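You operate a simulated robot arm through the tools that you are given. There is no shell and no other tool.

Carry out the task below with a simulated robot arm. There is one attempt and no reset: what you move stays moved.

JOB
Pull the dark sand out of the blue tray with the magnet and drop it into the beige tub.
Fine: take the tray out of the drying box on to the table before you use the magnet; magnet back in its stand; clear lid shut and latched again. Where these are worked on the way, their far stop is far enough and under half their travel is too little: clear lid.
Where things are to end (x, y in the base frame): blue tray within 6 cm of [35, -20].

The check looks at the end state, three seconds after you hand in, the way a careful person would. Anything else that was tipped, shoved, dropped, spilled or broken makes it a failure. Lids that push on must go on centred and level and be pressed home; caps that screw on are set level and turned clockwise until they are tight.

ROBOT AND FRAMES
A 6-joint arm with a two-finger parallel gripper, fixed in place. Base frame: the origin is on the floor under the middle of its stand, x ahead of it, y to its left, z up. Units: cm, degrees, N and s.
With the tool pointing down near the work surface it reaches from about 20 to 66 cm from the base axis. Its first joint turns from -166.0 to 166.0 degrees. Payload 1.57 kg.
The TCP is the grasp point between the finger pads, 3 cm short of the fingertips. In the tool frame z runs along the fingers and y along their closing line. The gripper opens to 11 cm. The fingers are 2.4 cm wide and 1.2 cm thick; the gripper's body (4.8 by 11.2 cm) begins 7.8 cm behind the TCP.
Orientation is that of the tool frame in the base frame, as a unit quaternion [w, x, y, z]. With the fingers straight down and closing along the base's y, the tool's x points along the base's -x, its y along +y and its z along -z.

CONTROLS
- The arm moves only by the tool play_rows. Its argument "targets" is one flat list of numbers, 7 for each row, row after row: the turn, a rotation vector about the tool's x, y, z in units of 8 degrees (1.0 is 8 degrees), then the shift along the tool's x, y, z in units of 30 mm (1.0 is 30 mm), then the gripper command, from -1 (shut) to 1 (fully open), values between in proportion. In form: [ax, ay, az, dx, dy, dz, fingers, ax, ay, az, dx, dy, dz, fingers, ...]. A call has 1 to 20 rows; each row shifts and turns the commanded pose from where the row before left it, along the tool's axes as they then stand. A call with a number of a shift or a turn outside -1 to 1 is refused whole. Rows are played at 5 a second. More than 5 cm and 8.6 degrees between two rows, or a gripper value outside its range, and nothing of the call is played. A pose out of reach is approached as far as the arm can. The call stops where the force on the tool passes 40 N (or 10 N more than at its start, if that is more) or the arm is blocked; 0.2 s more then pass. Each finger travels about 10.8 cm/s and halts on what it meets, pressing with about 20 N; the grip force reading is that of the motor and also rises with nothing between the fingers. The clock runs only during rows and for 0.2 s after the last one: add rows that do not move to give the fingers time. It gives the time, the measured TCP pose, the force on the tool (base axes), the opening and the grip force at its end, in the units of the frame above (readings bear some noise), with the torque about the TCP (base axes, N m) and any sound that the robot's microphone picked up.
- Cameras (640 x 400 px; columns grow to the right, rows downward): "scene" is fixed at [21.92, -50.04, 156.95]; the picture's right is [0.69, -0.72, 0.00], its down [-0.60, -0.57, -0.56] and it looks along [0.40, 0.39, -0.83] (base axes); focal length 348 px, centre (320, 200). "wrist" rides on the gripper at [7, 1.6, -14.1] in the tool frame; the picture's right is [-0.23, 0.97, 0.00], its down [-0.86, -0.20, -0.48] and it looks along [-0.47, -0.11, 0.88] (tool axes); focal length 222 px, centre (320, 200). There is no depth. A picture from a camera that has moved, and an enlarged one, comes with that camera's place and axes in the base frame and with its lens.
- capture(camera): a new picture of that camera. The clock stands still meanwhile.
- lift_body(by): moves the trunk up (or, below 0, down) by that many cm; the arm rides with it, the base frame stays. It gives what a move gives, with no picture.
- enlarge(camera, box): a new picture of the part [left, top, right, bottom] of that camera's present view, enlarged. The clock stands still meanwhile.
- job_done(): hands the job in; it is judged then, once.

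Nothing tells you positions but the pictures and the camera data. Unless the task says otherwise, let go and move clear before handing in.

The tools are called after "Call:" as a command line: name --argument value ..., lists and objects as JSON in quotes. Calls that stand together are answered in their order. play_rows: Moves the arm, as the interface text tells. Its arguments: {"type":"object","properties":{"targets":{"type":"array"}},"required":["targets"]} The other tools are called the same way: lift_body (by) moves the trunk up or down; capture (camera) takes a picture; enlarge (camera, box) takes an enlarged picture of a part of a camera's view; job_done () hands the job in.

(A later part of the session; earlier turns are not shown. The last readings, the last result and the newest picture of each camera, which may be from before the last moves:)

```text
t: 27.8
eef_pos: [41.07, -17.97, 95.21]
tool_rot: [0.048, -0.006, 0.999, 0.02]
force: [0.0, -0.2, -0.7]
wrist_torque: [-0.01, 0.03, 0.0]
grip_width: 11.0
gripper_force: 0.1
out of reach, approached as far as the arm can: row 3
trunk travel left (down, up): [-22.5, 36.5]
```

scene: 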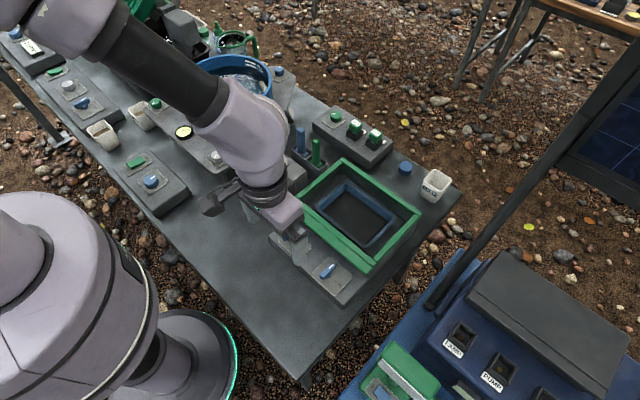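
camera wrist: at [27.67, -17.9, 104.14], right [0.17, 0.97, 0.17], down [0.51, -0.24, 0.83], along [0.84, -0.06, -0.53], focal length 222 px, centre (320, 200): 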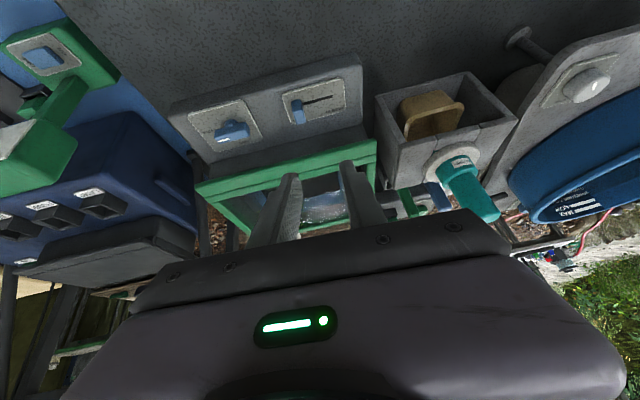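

Call:
play_rows --targets '[0.287, 0.688, 0.086, 0, 0, 0, 1, 0, 0, 0, -0.88, -0.28, -0.6, 1, 0, 0, 0, -0.88, -0.28, -0.6, 1, 0, 0, 0, -0.88, -0.28, -0.6, 1, 0, 0, 0, -0.88, -0.28, -0.6, 1, 0, 0, 0, -0.88, -0.28, -0.6, 1, 0, 0, 0, -0.88, -0.28, -0.6, 1, 0, 0, 0, 0, 0, 0, 1]'

Call:
capture --camera "wrist"

Call:
enlarge --camera "wrist" --box '[180, 40, 460, 230]'

```text
t: 29.6
eef_pos: [56.9, -22.86, 105.97]
tool_rot: [-0.001, 0.0, 1.0, 0.001]
force: [-0.2, 0.3, -0.4]
wrist_torque: [-0.04, -0.02, 0.01]
grip_width: 10.99
gripper_force: 0.1
trunk travel left (down, up): [-22.5, 36.5]
```

```text
taken
camera wrist: at [49.98, -21.44, 120.27], right [0.23, 0.97, 0.0], down [0.86, -0.2, 0.48], along [0.47, -0.11, -0.88], focal length 222 px, centre (320, 200)
```

wrist: 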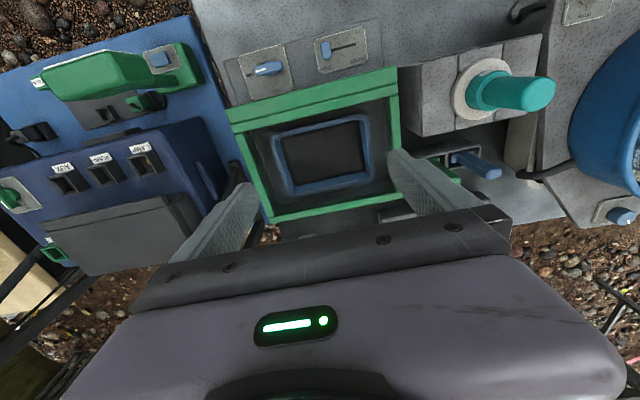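

```text
2.11 times, centred on (320, 135) of wrist
camera zoom: at [49.98, -21.44, 120.27], right [0.23, 0.97, 0.0], down [0.86, -0.2, 0.48], along [0.47, -0.11, -0.88], focal length 468 px, centre (320, 337)
```

zoom: 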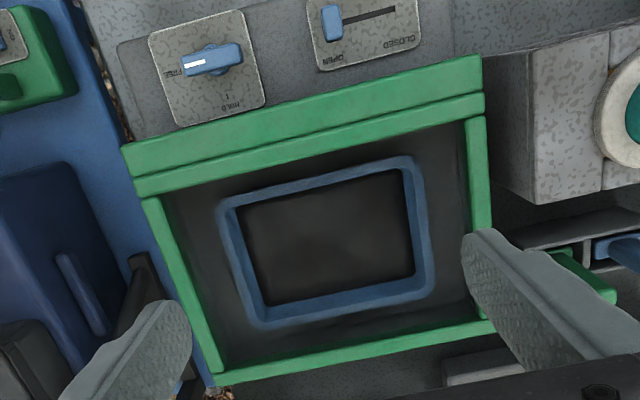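

Call:
enlarge --camera "scene" --box '[260, 140, 430, 280]'

Call:
enlarge --camera "wrist" --box '[210, 60, 410, 160]'

Call:
enlarge --camera "wrist" --box '[230, 100, 420, 230]'

```text
2.86 times, centred on (345, 210) of scene
camera zoom: at [21.92, -50.04, 156.95], right [0.69, -0.72, 0.0], down [-0.6, -0.57, -0.56], along [0.4, 0.39, -0.83], focal length 995 px, centre (249, 171)
```

zoom: 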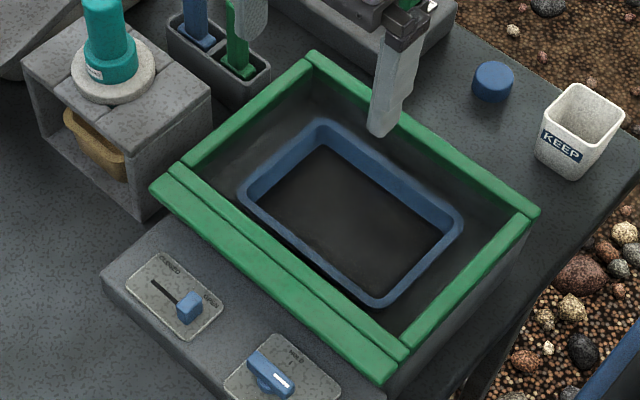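

```text
3.20 times, centred on (310, 110) of wrist
camera zoom: at [49.98, -21.44, 120.27], right [0.23, 0.97, 0.0], down [0.86, -0.2, 0.48], along [0.47, -0.11, -0.88], focal length 711 px, centre (352, 488)
```

zoom: 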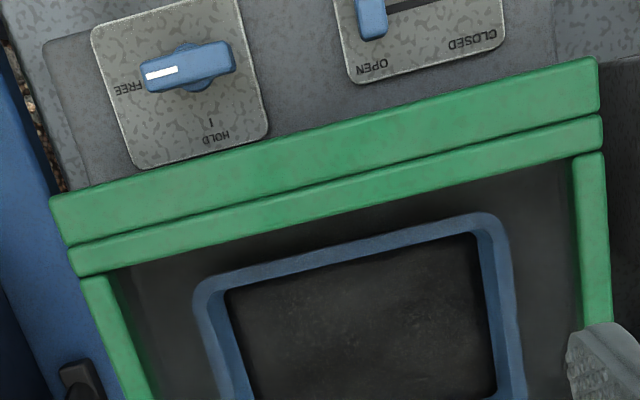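

```text
3.08 times, centred on (325, 165) of wrist
camera zoom: at [49.98, -21.44, 120.27], right [0.23, 0.97, 0.0], down [0.86, -0.2, 0.48], along [0.47, -0.11, -0.88], focal length 684 px, centre (305, 308)
```

zoom: 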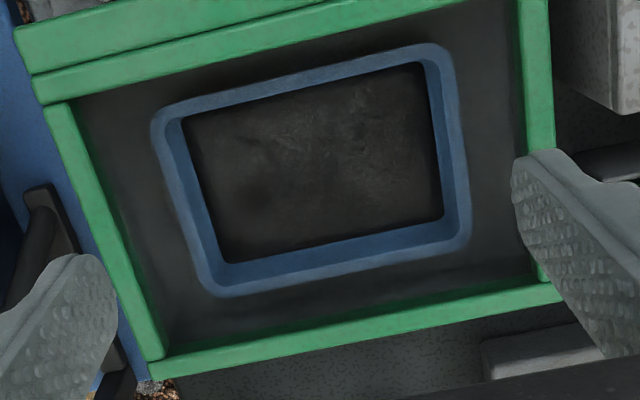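

Frame top is all near z 84, and the near "outer bar" (x≈50.3–52.5) looks like it could be a lid lip. I'll tilt the hand moderately for a reflective view over the box to understand the lid.

Call:
play_rows --targets '[0, -1, 0, 0, 0, 0, 1, 0, -1, 0, 0, 0, 0, 1, 0, -1, 0, 0, 0, 0, 1, 0, 0, 0, 0, 0, 0, 1]'

Call:
enlarge --camera "wrist" --box '[200, 20, 440, 210]'

Call:
capture --camera "wrist"

```text
t: 30.6
eef_pos: [56.79, -23.01, 105.97]
tool_rot: [0.208, 0.0, 0.978, -0.001]
force: [-0.1, 0.4, -0.2]
wrist_torque: [-0.01, 0.0, 0.01]
grip_width: 10.99
gripper_force: 0.0
trunk travel left (down, up): [-22.5, 36.5]
```

```text
2.11 times, centred on (320, 115) of wrist
camera zoom: at [44.77, -21.45, 116.19], right [0.21, 0.97, 0.09], down [0.59, -0.2, 0.78], along [0.78, -0.11, -0.61], focal length 468 px, centre (320, 379)
```

zoom: 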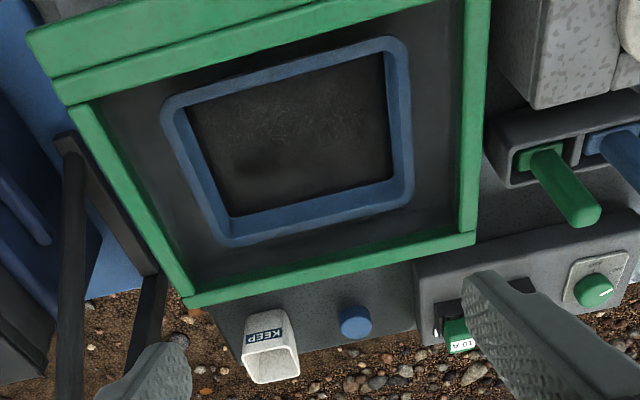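

```text
taken
camera wrist: at [44.77, -21.45, 116.19], right [0.21, 0.97, 0.09], down [0.59, -0.2, 0.78], along [0.78, -0.11, -0.61], focal length 222 px, centre (320, 200)
```

wrist: 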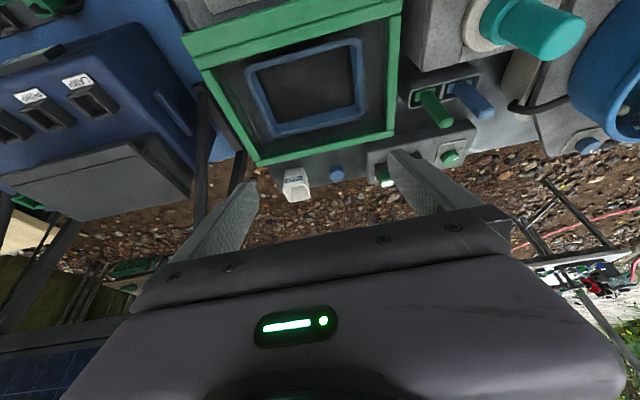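

Call:
play_rows --targets '[0, -1, 0, 0, 0, 0, 1, 0, -1, 0, 0, 0, 0, 1, 0, 0, 0, 0.99, 0.066, 0.41, 1, 0, 0, 0, 0.99, 0.066, 0.41, 1, 0, 0, 0, 0.99, 0.066, 0.41, 1, 0, 0, 0, 0.99, 0.066, 0.41, 1, 0, 0, 0, 0.99, 0.066, 0.41, 1, 0, 0, 0, 0, 0, 0, 1]'

Call:
capture --camera "wrist"

Call:
enlarge --camera "wrist" --box '[200, 100, 440, 260]'

```text
t: 32.4
eef_pos: [50.57, -23.07, 92.71]
tool_rot: [0.338, 0.0, 0.941, 0.007]
force: [0.2, -0.1, 0.2]
wrist_torque: [-0.03, -0.01, 0.0]
grip_width: 10.97
gripper_force: 0.1
out of reach, approached as far as the arm can: row 7
trunk travel left (down, up): [-22.5, 36.5]
```

```text
taken
camera wrist: at [36.29, -21.61, 99.35], right [0.17, 0.97, 0.16], down [0.36, -0.21, 0.91], along [0.92, -0.1, -0.38], focal length 222 px, centre (320, 200)
```

wrist: 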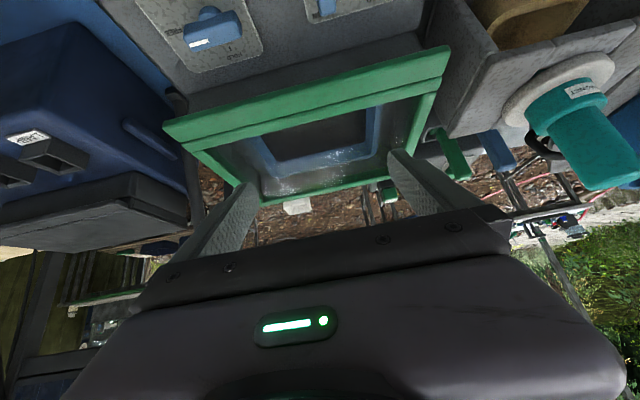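

```text
2.50 times, centred on (320, 180) of wrist
camera zoom: at [36.29, -21.61, 99.35], right [0.17, 0.97, 0.16], down [0.36, -0.21, 0.91], along [0.92, -0.1, -0.38], focal length 555 px, centre (320, 250)
```

zoom: 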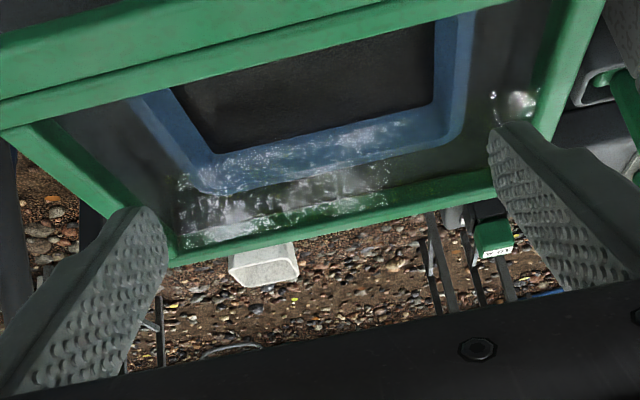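

The clear pane is definitely still over the box (reflections up to the far bar). Let me zoom the fixed camera on the ends of the near green bars to see what belongs to the lid and where a hinge might be.

Call:
enlarge --camera "scene" --box '[345, 225, 425, 285]'

Call:
enlarge --camera "scene" --box '[275, 180, 335, 225]'

Call:
enlarge --camera "wrist" --box '[150, 60, 300, 160]'

Call:
enlarge --camera "wrist" --box '[350, 30, 480, 130]'

```text
6.67 times, centred on (385, 255) of scene
camera zoom: at [21.92, -50.04, 156.95], right [0.69, -0.72, 0.0], down [-0.6, -0.57, -0.56], along [0.4, 0.39, -0.83], focal length 2321 px, centre (-113, -167)
```

zoom: 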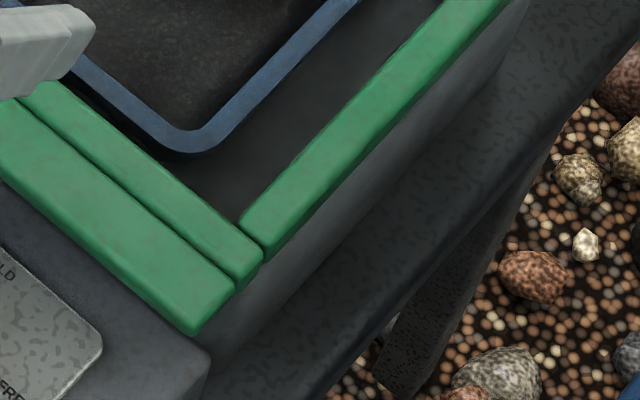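

```text
8.89 times, centred on (305, 202) of scene
camera zoom: at [21.92, -50.04, 156.95], right [0.69, -0.72, 0.0], down [-0.6, -0.57, -0.56], along [0.4, 0.39, -0.83], focal length 3095 px, centre (453, 178)
```

zoom: 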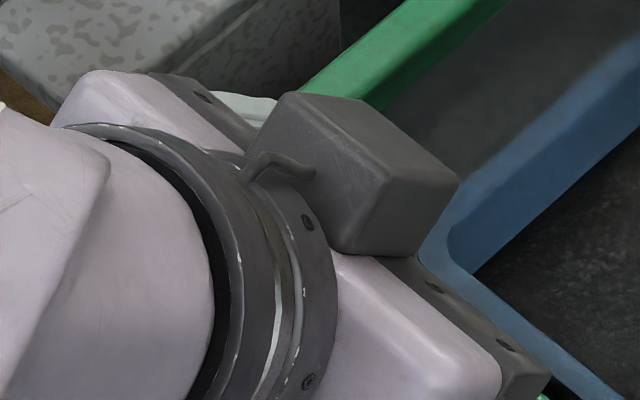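

```text
4.00 times, centred on (225, 110) of wrist
camera zoom: at [36.29, -21.61, 99.35], right [0.17, 0.97, 0.16], down [0.36, -0.21, 0.91], along [0.92, -0.1, -0.38], focal length 888 px, centre (700, 560)
```

zoom: 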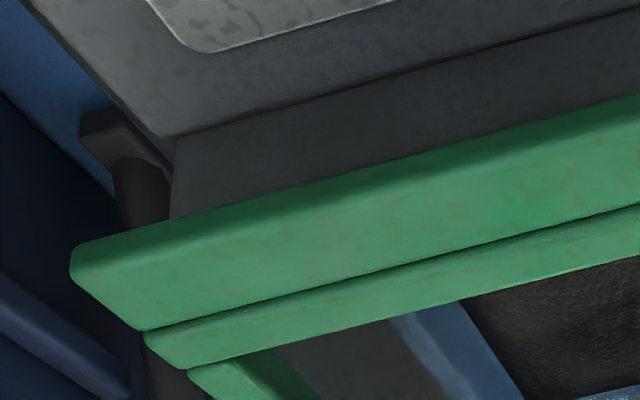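

```text
4.00 times, centred on (415, 80) of wrist
camera zoom: at [36.29, -21.61, 99.35], right [0.17, 0.97, 0.16], down [0.36, -0.21, 0.91], along [0.92, -0.1, -0.38], focal length 888 px, centre (-60, 680)
```

zoom: 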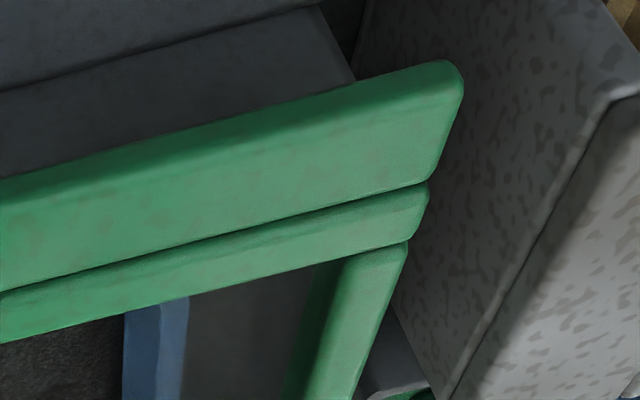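

From these views the lid looks like a green-framed clear panel whose near bar overhangs the front wall as a lip (hinge at the far side), so it should lift by that lip. I'll rise, then lower the trunk so that the arm can pitch forward comfortably under the lip.

Call:
play_rows --targets '[0, 0.94, 0, 0, 0, 0, 0, 0, 0.94, 0, 0, 0, 0, -1, 0, 0, 0, -0.415, 0, -0.91, -1, 0, 0, 0, -0.415, 0, -0.91, -1, 0, 0, 0, -0.415, 0, -0.91, -1, 0, 0, 0, -0.415, 0, -0.91, -1, 0, 0, 0, -0.415, 0, -0.91, -1, 0, 0, 0, -0.415, 0, -0.91, -1, 0, 0, 0, -0.415, 0, -0.91, -1, 0, 0, 0, 0, 0, 0, -1]'

```text
t: 34.6
eef_pos: [50.49, -23.04, 113.82]
tool_rot: [0.215, 0.0, 0.977, 0.001]
force: [0.0, 0.5, -0.5]
wrist_torque: [-0.01, 0.0, -0.04]
grip_width: 0.04
gripper_force: 20.4
trunk travel left (down, up): [-22.5, 36.5]
```

Call:
lift_body --by -18

Call:
capture --camera "scene"

```text
t: 36.6
eef_pos: [50.47, -23.15, 95.88]
tool_rot: [0.216, -0.001, 0.976, 0.001]
force: [0.3, -0.2, 0.3]
wrist_torque: [-0.01, 0.0, 0.02]
grip_width: 0.0
gripper_force: 19.8
trunk travel left (down, up): [-4.5, 54.5]
```

```text
taken
```

scene: 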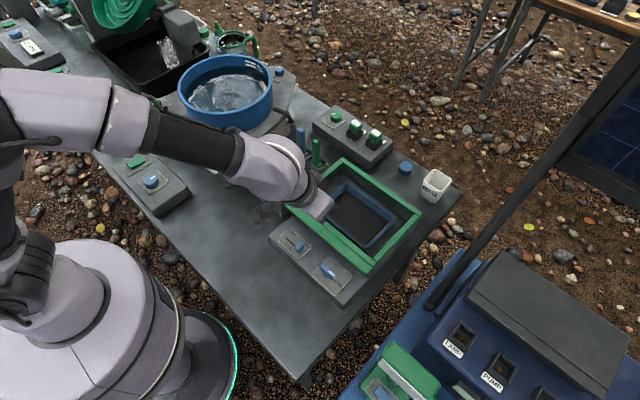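

Call:
play_rows --targets '[0, -0.84, 0, 0, 0, 0, -1, 0, -0.84, 0, 0, 0, 0, -1, 0, -0.84, 0, 0, 0, 0, -1, 0, 0, 0, 0.76, 0.72, 0.17, -1, 0, 0, 0, 0.76, 0.72, 0.17, -1, 0, 0, 0, 0.76, 0.72, 0.17, -1, 0, 0, 0, 0.76, 0.72, 0.17, -1, 0, 0, 0, 0, 0, 0, -1]'

Call:
capture --camera "wrist"

Call:
enlarge --camera "scene" --box '[220, 120, 420, 280]'

```text
t: 38.4
eef_pos: [45.84, -14.74, 88.67]
tool_rot: [0.381, 0.0, 0.925, 0.003]
force: [-0.4, -0.1, -0.6]
wrist_torque: [-0.01, -0.02, -0.01]
grip_width: 0.01
gripper_force: 20.1
out of reach, approached as far as the arm can: row 7
trunk travel left (down, up): [-4.5, 54.5]
```

```text
taken
camera wrist: at [30.89, -13.29, 93.85], right [0.16, 0.97, 0.17], down [0.27, -0.2, 0.94], along [0.95, -0.11, -0.3], focal length 222 px, centre (320, 200)
```

wrist: 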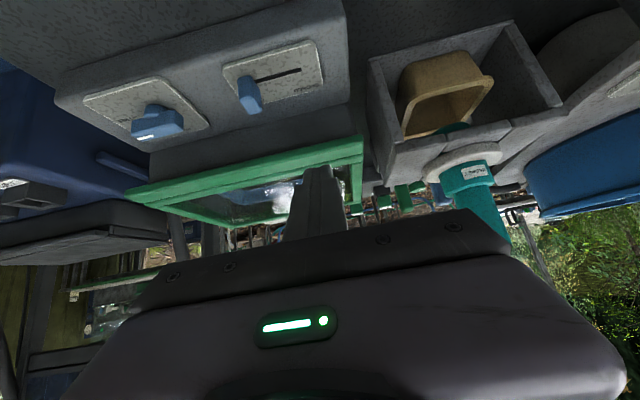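

```text
2.50 times, centred on (320, 200) of scene
camera zoom: at [21.92, -50.04, 156.95], right [0.69, -0.72, 0.0], down [-0.6, -0.57, -0.56], along [0.4, 0.39, -0.83], focal length 870 px, centre (320, 200)
```

zoom: 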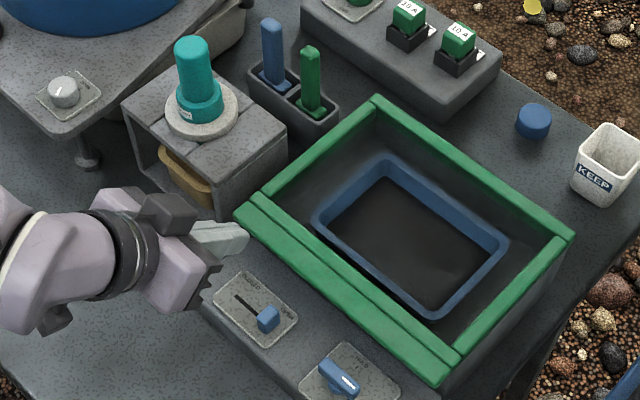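

Arm is near its inner limit here; I'll shift to y ≈ −23.3 (between slider and lever) and then go down in front of the lip.

Call:
play_rows --targets '[0, 0, 0, 0, -0.95, 0, -1, 0, 0, 0, 0, -0.95, 0, -1, 0, 0, 0, 0, -0.95, 0, -1, 0, 0, 0, 0.3, 0, 0.28, -1, 0, 0, 0, 0.3, 0, 0.28, -1, 0, 0, 0, 0.3, 0, 0.28, -1, 0, 0, 0, 0, 0, 0, -1]'

Call:
capture --camera "wrist"

Call:
enlarge --camera "scene" --box '[220, 120, 420, 280]'

```text
t: 40.0
eef_pos: [45.53, -23.35, 84.9]
tool_rot: [0.383, 0.001, 0.924, 0.0]
force: [0.1, -0.3, 0.3]
wrist_torque: [0.0, 0.02, -0.03]
grip_width: 0.0
gripper_force: 19.5
trunk travel left (down, up): [-4.5, 54.5]
```

```text
taken
camera wrist: at [30.71, -21.84, 90.03], right [0.16, 0.97, 0.16], down [0.27, -0.2, 0.94], along [0.95, -0.11, -0.29], focal length 222 px, centre (320, 200)
```

wrist: 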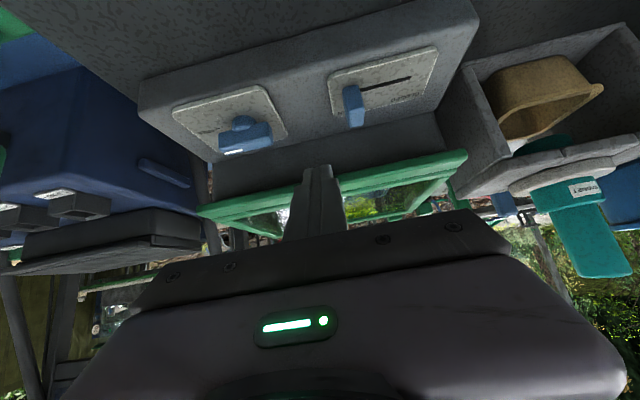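

```text
2.50 times, centred on (320, 200) of scene
camera zoom: at [21.92, -50.04, 156.95], right [0.69, -0.72, 0.0], down [-0.6, -0.57, -0.56], along [0.4, 0.39, -0.83], focal length 870 px, centre (320, 200)
```

zoom: 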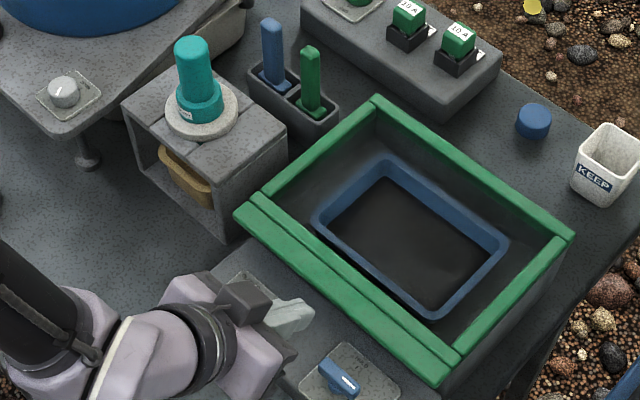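

Call:
enlarge --camera "wrist" --box '[190, 120, 480, 240]'

Call:
enlarge --camera "wrist" --box '[460, 20, 640, 280]'

```text
2.21 times, centred on (335, 180) of wrist
camera zoom: at [30.71, -21.84, 90.03], right [0.16, 0.97, 0.16], down [0.27, -0.2, 0.94], along [0.95, -0.11, -0.29], focal length 490 px, centre (287, 244)
```

zoom: 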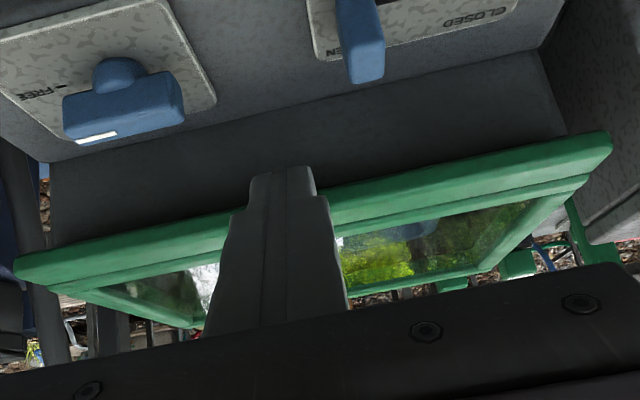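

```text
1.54 times, centred on (550, 150) of wrist
camera zoom: at [30.71, -21.84, 90.03], right [0.16, 0.97, 0.16], down [0.27, -0.2, 0.94], along [0.95, -0.11, -0.29], focal length 342 px, centre (-34, 277)
```

zoom: 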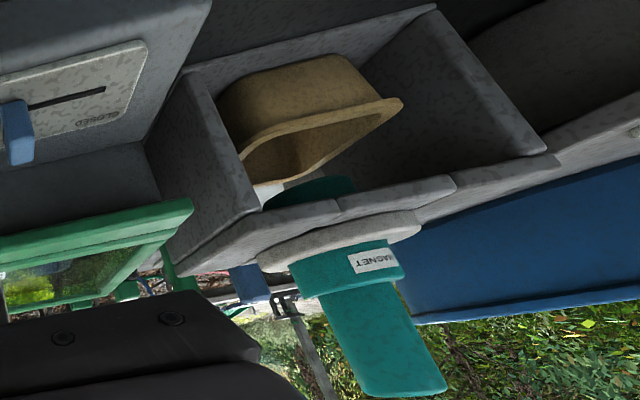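

Now it's clear: the green lip projects forward from the lid, with its underside near z 82.4. I'll go down in front of it and slide the closed fingertips under it.

Call:
play_rows --targets '[0, 0, 0, 0.3, 0, 0.3, -1, 0, 0, 0, 0.3, 0, 0.3, -1, 0, 0, 0, 0.3, 0, 0.3, -1, 0, 0, 0, -0.2, 0, 0.2, -1, 0, 0, 0, -0.2, 0, 0.2, -1, 0, 0, 0, -0.2, 0, 0.2, -1, 0, 0, 0, -0.2, 0, 0.2, -1, 0, 0, 0, 0, 0, 0, -1]'

Call:
enlarge --camera "wrist" --box '[190, 100, 480, 240]'

Call:
enlarge --camera "scene" --box '[280, 180, 400, 280]'

```text
t: 41.8
eef_pos: [50.1, -24.43, 82.65]
tool_rot: [0.383, 0.0, 0.924, 0.001]
force: [0.4, -0.3, -0.3]
wrist_torque: [-0.01, 0.0, 0.01]
grip_width: 0.0
gripper_force: 20.0
out of reach, approached as far as the arm can: row 2, 3
trunk travel left (down, up): [-4.5, 54.5]
```

```text
2.21 times, centred on (335, 170) of wrist
camera zoom: at [35.1, -22.88, 87.72], right [0.16, 0.97, 0.16], down [0.26, -0.2, 0.94], along [0.95, -0.11, -0.29], focal length 490 px, centre (287, 266)
```

zoom: 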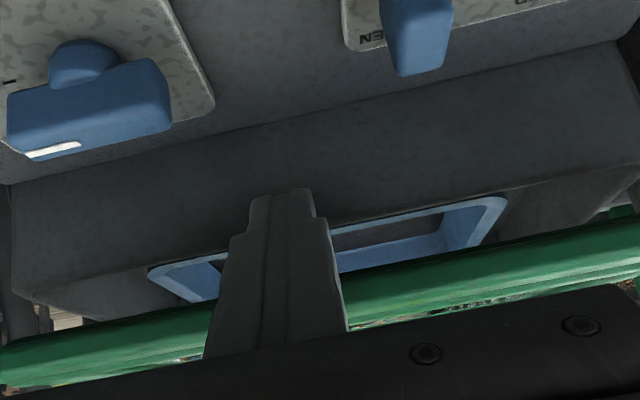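

```text
4.00 times, centred on (340, 230) of scene
camera zoom: at [21.92, -50.04, 156.95], right [0.69, -0.72, 0.0], down [-0.6, -0.57, -0.56], along [0.4, 0.39, -0.83], focal length 1393 px, centre (240, 80)
```

zoom: 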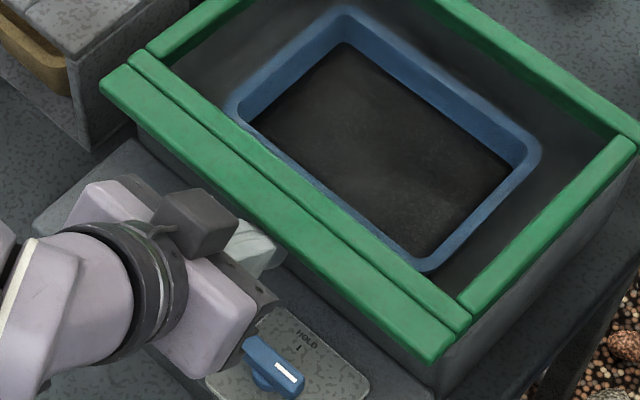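

The lid moved: the fingertips are under the lip and it has lifted a few degrees with almost no force, so it's hinged at the far side. I'll carry on raising it along its arc.

Call:
play_rows --targets '[0, 0, 0, -0.757, 0, -0.568, -1, 0, 0, 0, -0.768, 0, -0.434, -1, 0, 0, 0, -0.818, 0, -0.337, -1, 0, 0, 0, 0, 0, 0, -1]'

Call:
capture --camera "wrist"

Call:
enlarge --camera "scene" --box '[240, 120, 440, 280]'

```text
t: 42.8
eef_pos: [51.9, -24.25, 90.48]
tool_rot: [0.382, 0.0, 0.924, 0.0]
force: [-1.1, 0.3, -0.2]
wrist_torque: [0.04, 0.0, 0.01]
grip_width: 0.0
gripper_force: 20.1
trunk travel left (down, up): [-4.5, 54.5]
```

```text
taken
camera wrist: at [37.15, -22.8, 95.5], right [0.16, 0.97, 0.16], down [0.27, -0.2, 0.94], along [0.95, -0.11, -0.29], focal length 222 px, centre (320, 200)
```

wrist: 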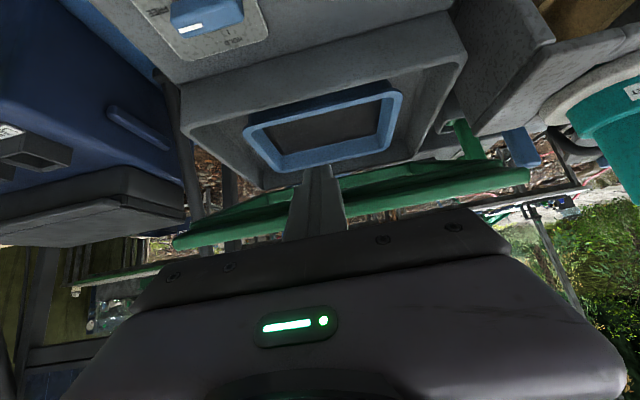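

```text
2.50 times, centred on (340, 200) of scene
camera zoom: at [21.92, -50.04, 156.95], right [0.69, -0.72, 0.0], down [-0.6, -0.57, -0.56], along [0.4, 0.39, -0.83], focal length 870 px, centre (270, 200)
```

zoom: 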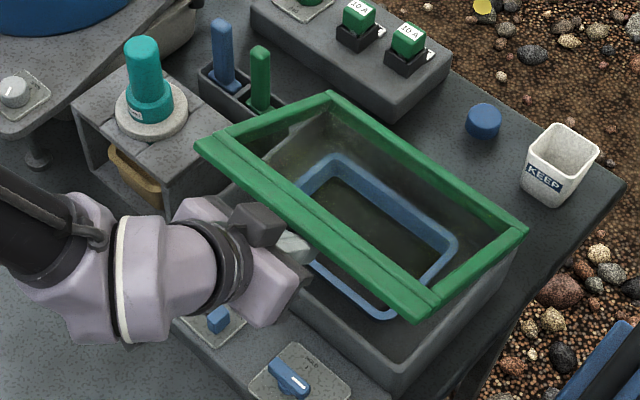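

The lid is swinging up cleanly. Continuing along the arc.

Call:
play_rows --targets '[0, 0, 0, -0.851, 0, -0.238, -1, 0, 0, 0, -0.874, 0, -0.13, -1, 0, 0, 0, -0.881, 0, -0.024, -1, 0, 0, 0, 0, 0, 0, -1]'

Call:
capture --camera "wrist"

Call:
enlarge --camera "scene" --box '[240, 120, 440, 280]'

```text
t: 43.8
eef_pos: [56.92, -24.26, 96.64]
tool_rot: [0.383, -0.001, 0.924, 0.001]
force: [-0.6, 0.4, -0.3]
wrist_torque: [0.01, 0.02, -0.01]
grip_width: 0.02
gripper_force: 19.8
trunk travel left (down, up): [-4.5, 54.5]
```

```text
taken
camera wrist: at [41.94, -22.8, 101.89], right [0.16, 0.97, 0.16], down [0.27, -0.2, 0.94], along [0.95, -0.11, -0.29], focal length 222 px, centre (320, 200)
```

wrist: 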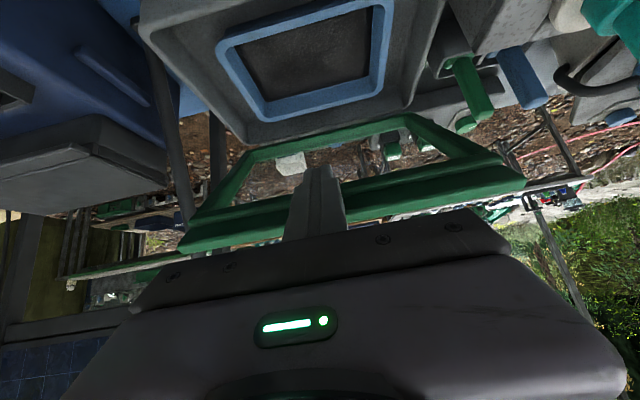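

```text
2.50 times, centred on (340, 200) of scene
camera zoom: at [21.92, -50.04, 156.95], right [0.69, -0.72, 0.0], down [-0.6, -0.57, -0.56], along [0.4, 0.39, -0.83], focal length 870 px, centre (270, 200)
```

zoom: 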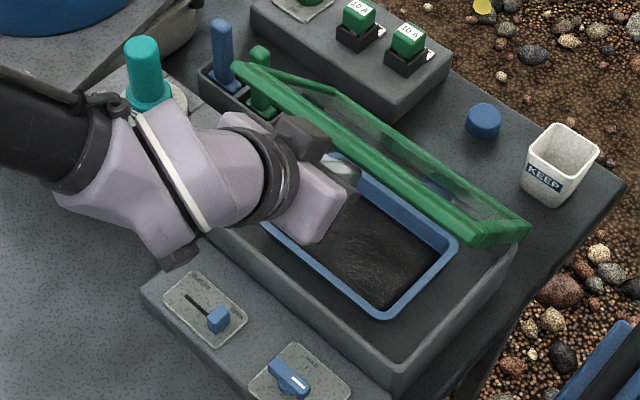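

Call:
play_rows --targets '[0, 0, 0, -0.881, 0, 0.085, -1, 0, 0, 0, -0.86, 0, 0.191, -1, 0, 0, 0, -0.832, 0, 0.295, -1, 0, 0, 0, 0, 0, 0, -1]'

Call:
capture --camera "wrist"

Call:
enlarge --camera "scene" --box '[240, 120, 440, 280]'

```text
t: 44.8
eef_pos: [63.48, -24.32, 100.99]
tool_rot: [0.382, 0.0, 0.924, 0.001]
force: [-0.1, 0.0, 0.2]
wrist_torque: [0.01, 0.02, 0.02]
grip_width: 0.0
gripper_force: 19.7
trunk travel left (down, up): [-4.5, 54.5]
```

```text
taken
camera wrist: at [48.56, -22.86, 106.13], right [0.16, 0.97, 0.16], down [0.27, -0.2, 0.94], along [0.95, -0.11, -0.29], focal length 222 px, centre (320, 200)
```

wrist: 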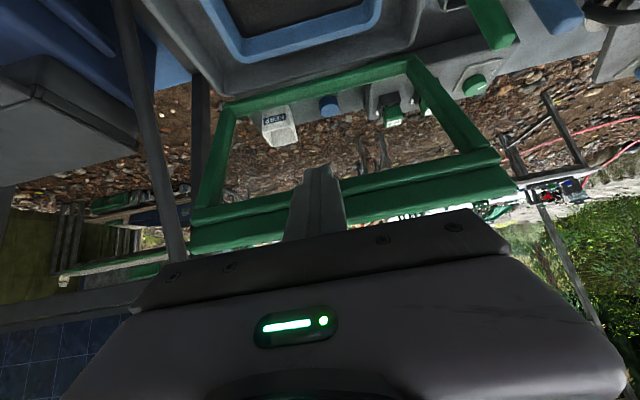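

```text
2.50 times, centred on (340, 200) of scene
camera zoom: at [21.92, -50.04, 156.95], right [0.69, -0.72, 0.0], down [-0.6, -0.57, -0.56], along [0.4, 0.39, -0.83], focal length 870 px, centre (270, 200)
```

zoom: 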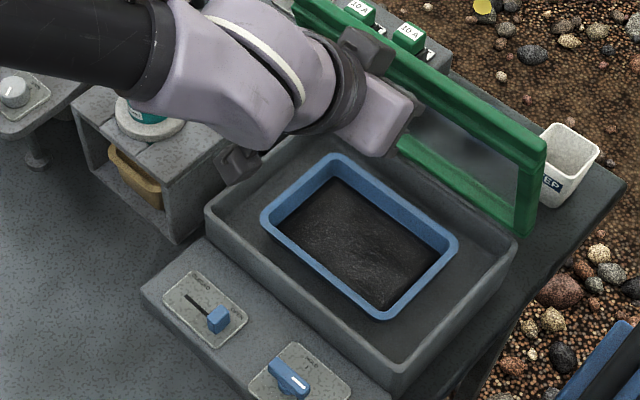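

Call:
play_rows --targets '[0, 0, 0, -0.789, 0, 0.394, -1, 0, 0, 0, -0.738, 0, 0.488, -1, 0, 0, 0, 0, 0, 0, -1]'

Call:
capture --camera "wrist"

Call:
enlarge --camera "scene" --box '[240, 120, 440, 280]'

```text
t: 45.4
eef_pos: [66.61, -24.36, 101.87]
tool_rot: [0.378, 0.001, 0.926, 0.002]
force: [-45.0, 3.8, 9.1]
wrist_torque: [0.11, 0.37, 0.14]
grip_width: 0.0
gripper_force: 19.6
trunk travel left (down, up): [-4.5, 54.5]
stopped in row 2: the force on the tool passed its limit at 69 N (the readings are from after the stop); the commanded pose is now the measured one
```

```text
taken
camera wrist: at [51.69, -22.92, 107.13], right [0.16, 0.97, 0.16], down [0.27, -0.2, 0.94], along [0.95, -0.11, -0.3], focal length 222 px, centre (320, 200)
```

wrist: 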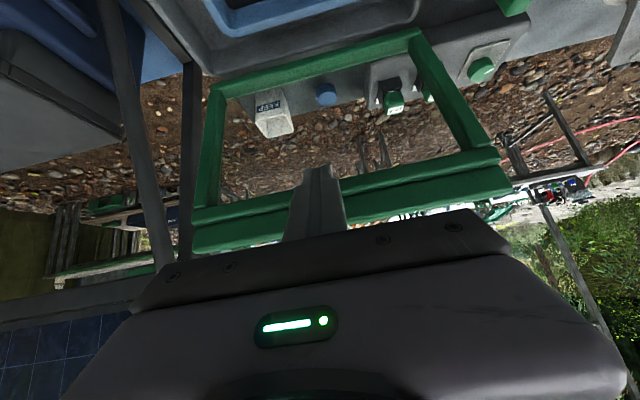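

```text
2.50 times, centred on (340, 200) of scene
camera zoom: at [21.92, -50.04, 156.95], right [0.69, -0.72, 0.0], down [-0.6, -0.57, -0.56], along [0.4, 0.39, -0.83], focal length 870 px, centre (270, 200)
```

zoom: 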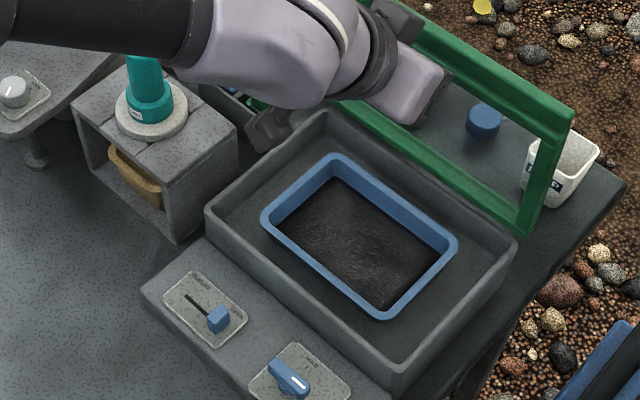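

The lid reached its far stop (about 80–85°). I'll back off gently and see if it stays up.

Call:
play_rows --targets '[0, 0, 0, 0.12, 0, -0.12, -1, 0, 0, 0, 0.24, 0, -0.24, -1, 0, 0, 0, 0.24, 0, -0.24, -1, 0, 0, 0, 0, 0, 0, -1]'

Call:
capture --camera "wrist"

Call:
enlarge --camera "scene" --box '[240, 120, 440, 280]'

```text
t: 46.4
eef_pos: [64.53, -24.3, 101.58]
tool_rot: [0.377, 0.001, 0.926, 0.002]
force: [1.1, 0.3, 0.0]
wrist_torque: [-0.01, 0.03, -0.01]
grip_width: 0.0
gripper_force: 19.8
trunk travel left (down, up): [-4.5, 54.5]
```

```text
taken
camera wrist: at [49.74, -22.94, 106.87], right [0.16, 0.97, 0.16], down [0.28, -0.2, 0.94], along [0.95, -0.11, -0.3], focal length 222 px, centre (320, 200)
```

wrist: 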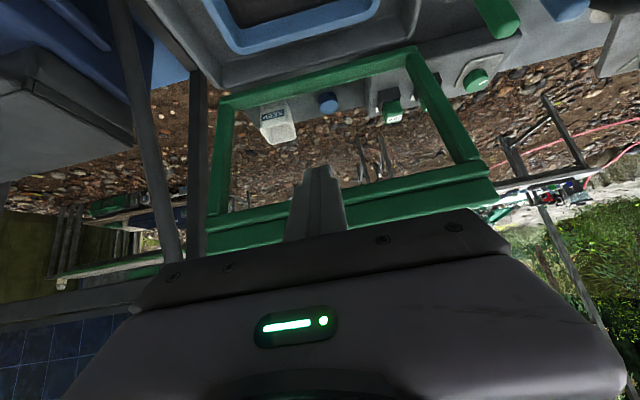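

```text
2.50 times, centred on (340, 200) of scene
camera zoom: at [21.92, -50.04, 156.95], right [0.69, -0.72, 0.0], down [-0.6, -0.57, -0.56], along [0.4, 0.39, -0.83], focal length 870 px, centre (270, 200)
```

zoom: 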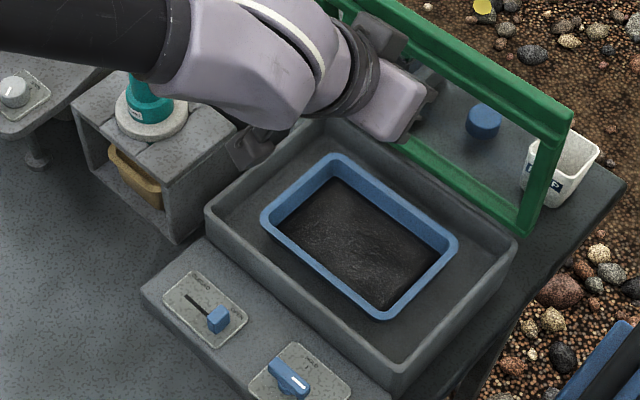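

The lid stays open. I'll back away, level the hand to point down, and look at the tray from above.

Call:
play_rows --targets '[0, 0, 0, 0.354, 0, -0.825, -1, 0, 0, 0, 0.354, 0, -0.825, -1, 0, 0, 0, 0.354, 0, -0.825, -1, 0, 0.923, 0, 0, 0, 0, 0, 0, 0.923, 0, 0, 0, 0, 1, 0, 0.923, 0, 0, 0, 0, 1, 0, 0.923, 0, 0, 0, 0, 1, 0, 0.923, 0, 0, 0, 0, 1, 0, 0.923, 0, 0, 0, 0, 1, 0, 0, 0, 0, 0, 0, 1]'

Call:
capture --camera "wrist"

Call:
enlarge --camera "scene" --box '[240, 120, 440, 280]'

```text
t: 48.6
eef_pos: [57.17, -24.43, 104.58]
tool_rot: [0.0, -0.001, 1.0, 0.002]
force: [-0.2, -0.4, 0.1]
wrist_torque: [-0.02, 0.01, 0.0]
grip_width: 10.98
gripper_force: 0.0
trunk travel left (down, up): [-4.5, 54.5]
```

```text
taken
camera wrist: at [50.22, -22.98, 118.84], right [0.23, 0.97, 0.0], down [0.86, -0.2, 0.48], along [0.47, -0.1, -0.88], focal length 222 px, centre (320, 200)
```

wrist: 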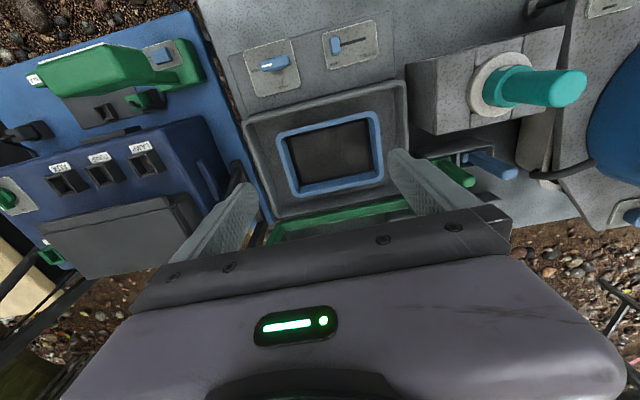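

```text
2.50 times, centred on (340, 200) of scene
camera zoom: at [21.92, -50.04, 156.95], right [0.69, -0.72, 0.0], down [-0.6, -0.57, -0.56], along [0.4, 0.39, -0.83], focal length 870 px, centre (270, 200)
```

zoom: 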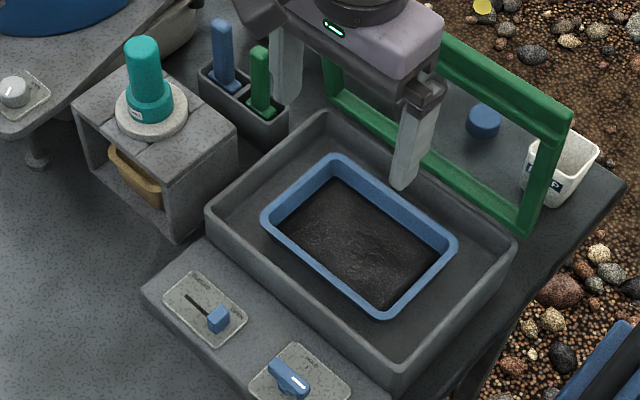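

Call:
enlarge --camera "wrist" --box '[230, 70, 430, 220]'

Call:
enlarge --camera "scene" --box '[290, 170, 410, 270]'

```text
2.67 times, centred on (330, 145) of wrist
camera zoom: at [50.22, -22.98, 118.84], right [0.23, 0.97, 0.0], down [0.86, -0.2, 0.48], along [0.47, -0.1, -0.88], focal length 592 px, centre (293, 347)
```

zoom: 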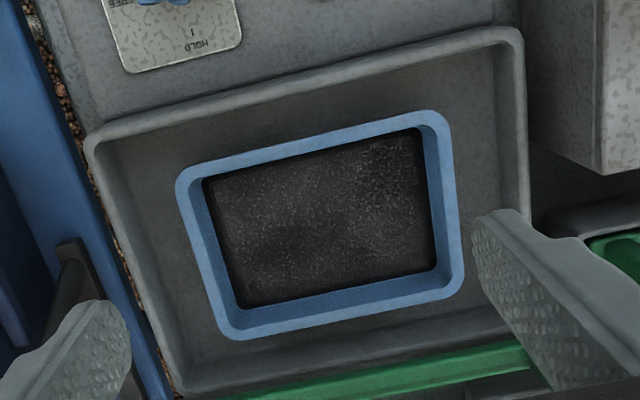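

```text
4.00 times, centred on (350, 220) of scene
camera zoom: at [21.92, -50.04, 156.95], right [0.69, -0.72, 0.0], down [-0.6, -0.57, -0.56], along [0.4, 0.39, -0.83], focal length 1393 px, centre (200, 120)
```

zoom: 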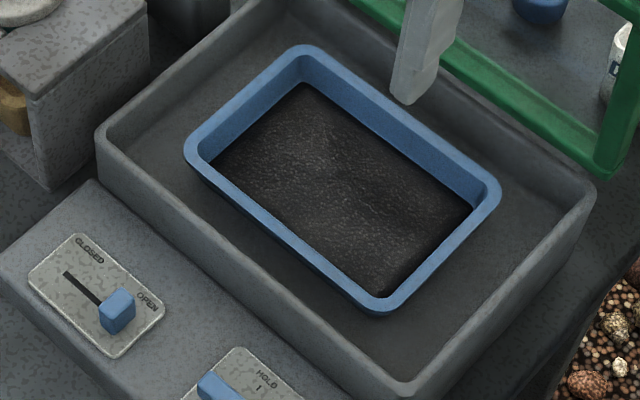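

The tray rim is at about z 80.3, x 56.5–68.4, y −31.8 to −14.8. I'll turn the gripper to close along x and come over the middle of the tray's near wall.

Call:
play_rows --targets '[0, 0, 0.9375, 0, 0, 0, -0.45, 0, 0, 0.9375, 0, 0, 0, -0.45, 0, 0, 0.9375, 0, 0, 0, -0.45, 0, 0, 0.9375, 0, 0, 0, -0.45, 0, 0, 0.9375, 0, 0, 0, -0.45, 0, 0, 0.9375, 0, 0, 0, -0.45, 0, 0, 0.9375, 0, 0, 0, -0.45, 0, 0, 0.9375, 0, 0, 0, -0.45, 0, 0, 0.9375, 0, 0, 0, -0.45, 0, 0, 0.9375, 0, 0, 0, -0.45, 0, 0, 0.9375, 0, 0, 0, -0.45, 0, 0, 0.9375, 0, 0, 0, -0.45, 0, 0, 0, 0.075, 0, 0.95, -0.45, 0, 0, 0, 0.075, 0, 0.95, -0.45, 0, 0, 0, 0.075, 0, 0.95, -0.45, 0, 0, 0, 0.075, 0, 0.95, -0.45, 0, 0, 0, 0.075, 0, 0.95, -0.45, 0, 0, 0, 0, 0, 0, -0.45]'

Call:
capture --camera "wrist"

Call:
enlarge --camera "scene" --box '[270, 150, 410, 270]'

```text
t: 52.4
eef_pos: [57.11, -23.22, 90.22]
tool_rot: [-0.001, 0.707, 0.708, 0.001]
force: [-0.8, 0.9, 0.8]
wrist_torque: [0.02, 0.01, 0.03]
grip_width: 3.01
gripper_force: 0.0
trunk travel left (down, up): [-4.5, 54.5]
```

```text
taken
camera wrist: at [58.73, -16.49, 104.62], right [0.97, -0.23, 0.0], down [-0.2, -0.86, 0.47], along [-0.11, -0.46, -0.88], focal length 222 px, centre (320, 200)
```

wrist: 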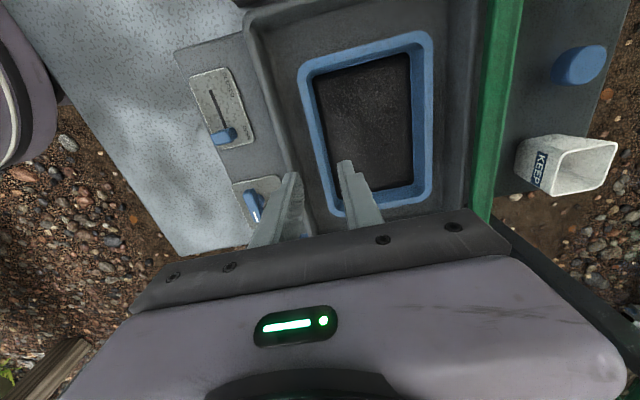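

```text
3.33 times, centred on (340, 210) of scene
camera zoom: at [21.92, -50.04, 156.95], right [0.69, -0.72, 0.0], down [-0.6, -0.57, -0.56], along [0.4, 0.39, -0.83], focal length 1161 px, centre (253, 167)
```

zoom: 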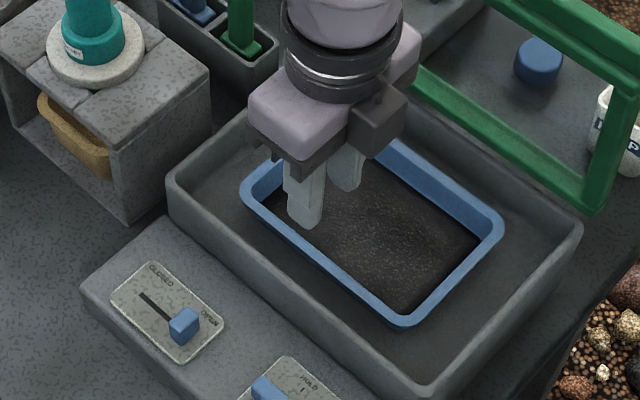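

Call:
play_rows --targets '[0, 0, 0, 0, 0.06, 0.9, -0.45, 0, 0, 0, 0, 0, 0.9, -0.45, 0, 0, 0, 0, 0, 0.7, -0.45, 0, 0, 0, 0, 0, 0, -0.45]'

Call:
capture --camera "wrist"

Call:
enlarge --camera "scene" --box '[290, 160, 390, 240]'

```text
t: 53.4
eef_pos: [57.28, -23.13, 82.73]
tool_rot: [-0.002, 0.707, 0.708, 0.001]
force: [-0.5, -0.2, 0.4]
wrist_torque: [-0.01, 0.02, 0.04]
grip_width: 3.04
gripper_force: 0.0
trunk travel left (down, up): [-4.5, 54.5]
```

```text
taken
camera wrist: at [58.91, -16.44, 97.07], right [0.97, -0.23, 0.0], down [-0.2, -0.86, 0.47], along [-0.11, -0.46, -0.88], focal length 222 px, centre (320, 200)
```

wrist: 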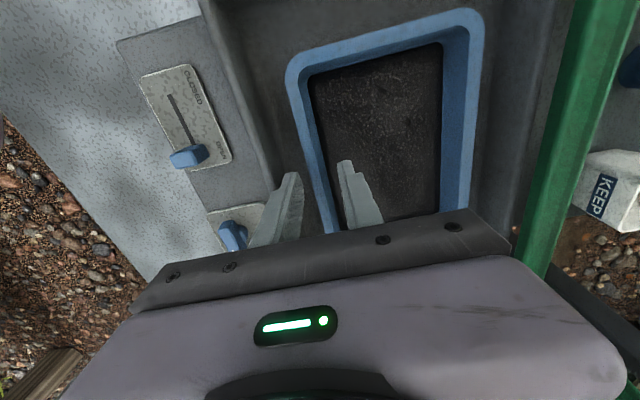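

```text
5.00 times, centred on (340, 200) of scene
camera zoom: at [21.92, -50.04, 156.95], right [0.69, -0.72, 0.0], down [-0.6, -0.57, -0.56], along [0.4, 0.39, -0.83], focal length 1741 px, centre (220, 200)
```

zoom: 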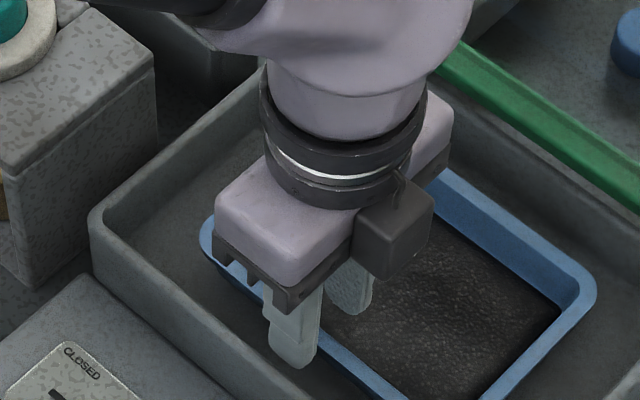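

Fingers straddle the near rim. Lower a bit more and close.

Call:
play_rows --targets '[0, 0, 0, 0, 0, 0.4, -0.45, 0, 0, 0, 0, 0, 0, -0.45, 0, 0, 0, 0, 0, 0, -0.8, 0, 0, 0, 0, 0, 0, -1, 0, 0, 0, 0, 0, 0, -1, 0, 0, 0, 0, 0, 0, -1]'

Call:
capture --camera "wrist"

```text
t: 54.8
eef_pos: [57.27, -23.27, 81.5]
tool_rot: [-0.001, 0.706, 0.708, 0.002]
force: [-0.1, -0.6, 1.3]
wrist_torque: [-0.06, -0.28, -0.18]
grip_width: 0.41
gripper_force: 20.1
trunk travel left (down, up): [-4.5, 54.5]
```

```text
taken
camera wrist: at [58.93, -16.44, 95.91], right [0.97, -0.23, 0.0], down [-0.2, -0.86, 0.47], along [-0.11, -0.46, -0.88], focal length 222 px, centre (320, 200)
```

wrist: 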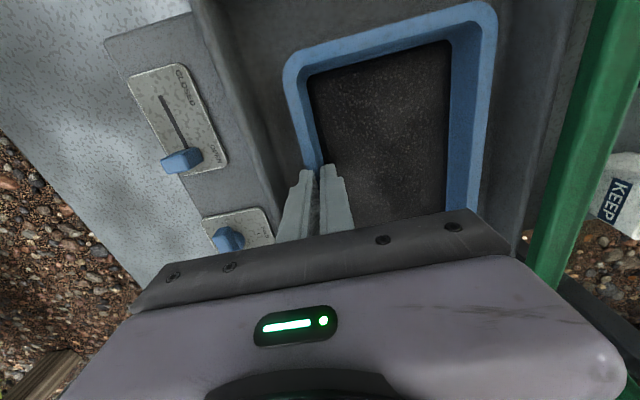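

Gripped the wall (0.4 cm thick). I'll lift slowly a few centimetres and check tilt.

Call:
play_rows --targets '[0, 0, 0, 0, 0, -0.2, -1, 0, 0, 0, 0, 0, -0.3, -1, 0, 0, 0, 0, 0, -0.4, -1, 0, 0, 0, 0, 0, 0, -1]'

Call:
capture --camera "wrist"

Call:
enlarge --camera "scene" --box '[270, 140, 410, 270]'

```text
t: 55.8
eef_pos: [57.3, -23.22, 84.43]
tool_rot: [-0.002, 0.707, 0.708, 0.002]
force: [0.6, 0.5, -2.7]
wrist_torque: [-0.01, 0.12, 0.03]
grip_width: 0.37
gripper_force: 19.9
trunk travel left (down, up): [-4.5, 54.5]
```

```text
taken
camera wrist: at [58.98, -16.48, 98.61], right [0.97, -0.23, 0.0], down [-0.2, -0.86, 0.47], along [-0.11, -0.46, -0.88], focal length 222 px, centre (320, 200)
```

wrist: 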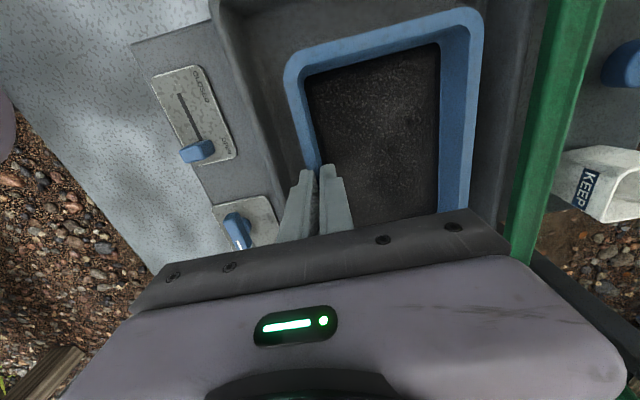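

```text
3.08 times, centred on (340, 205) of scene
camera zoom: at [21.92, -50.04, 156.95], right [0.69, -0.72, 0.0], down [-0.6, -0.57, -0.56], along [0.4, 0.39, -0.83], focal length 1071 px, centre (258, 185)
```

zoom: 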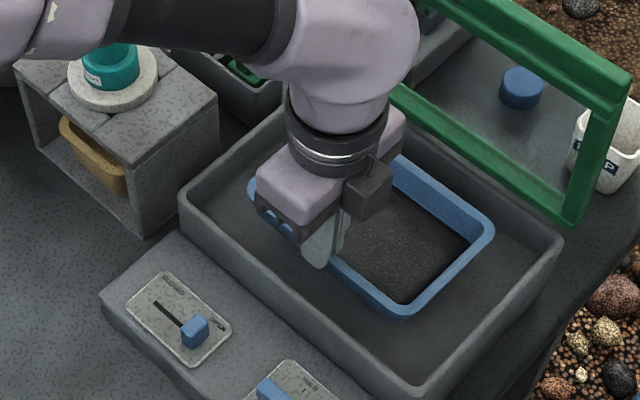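

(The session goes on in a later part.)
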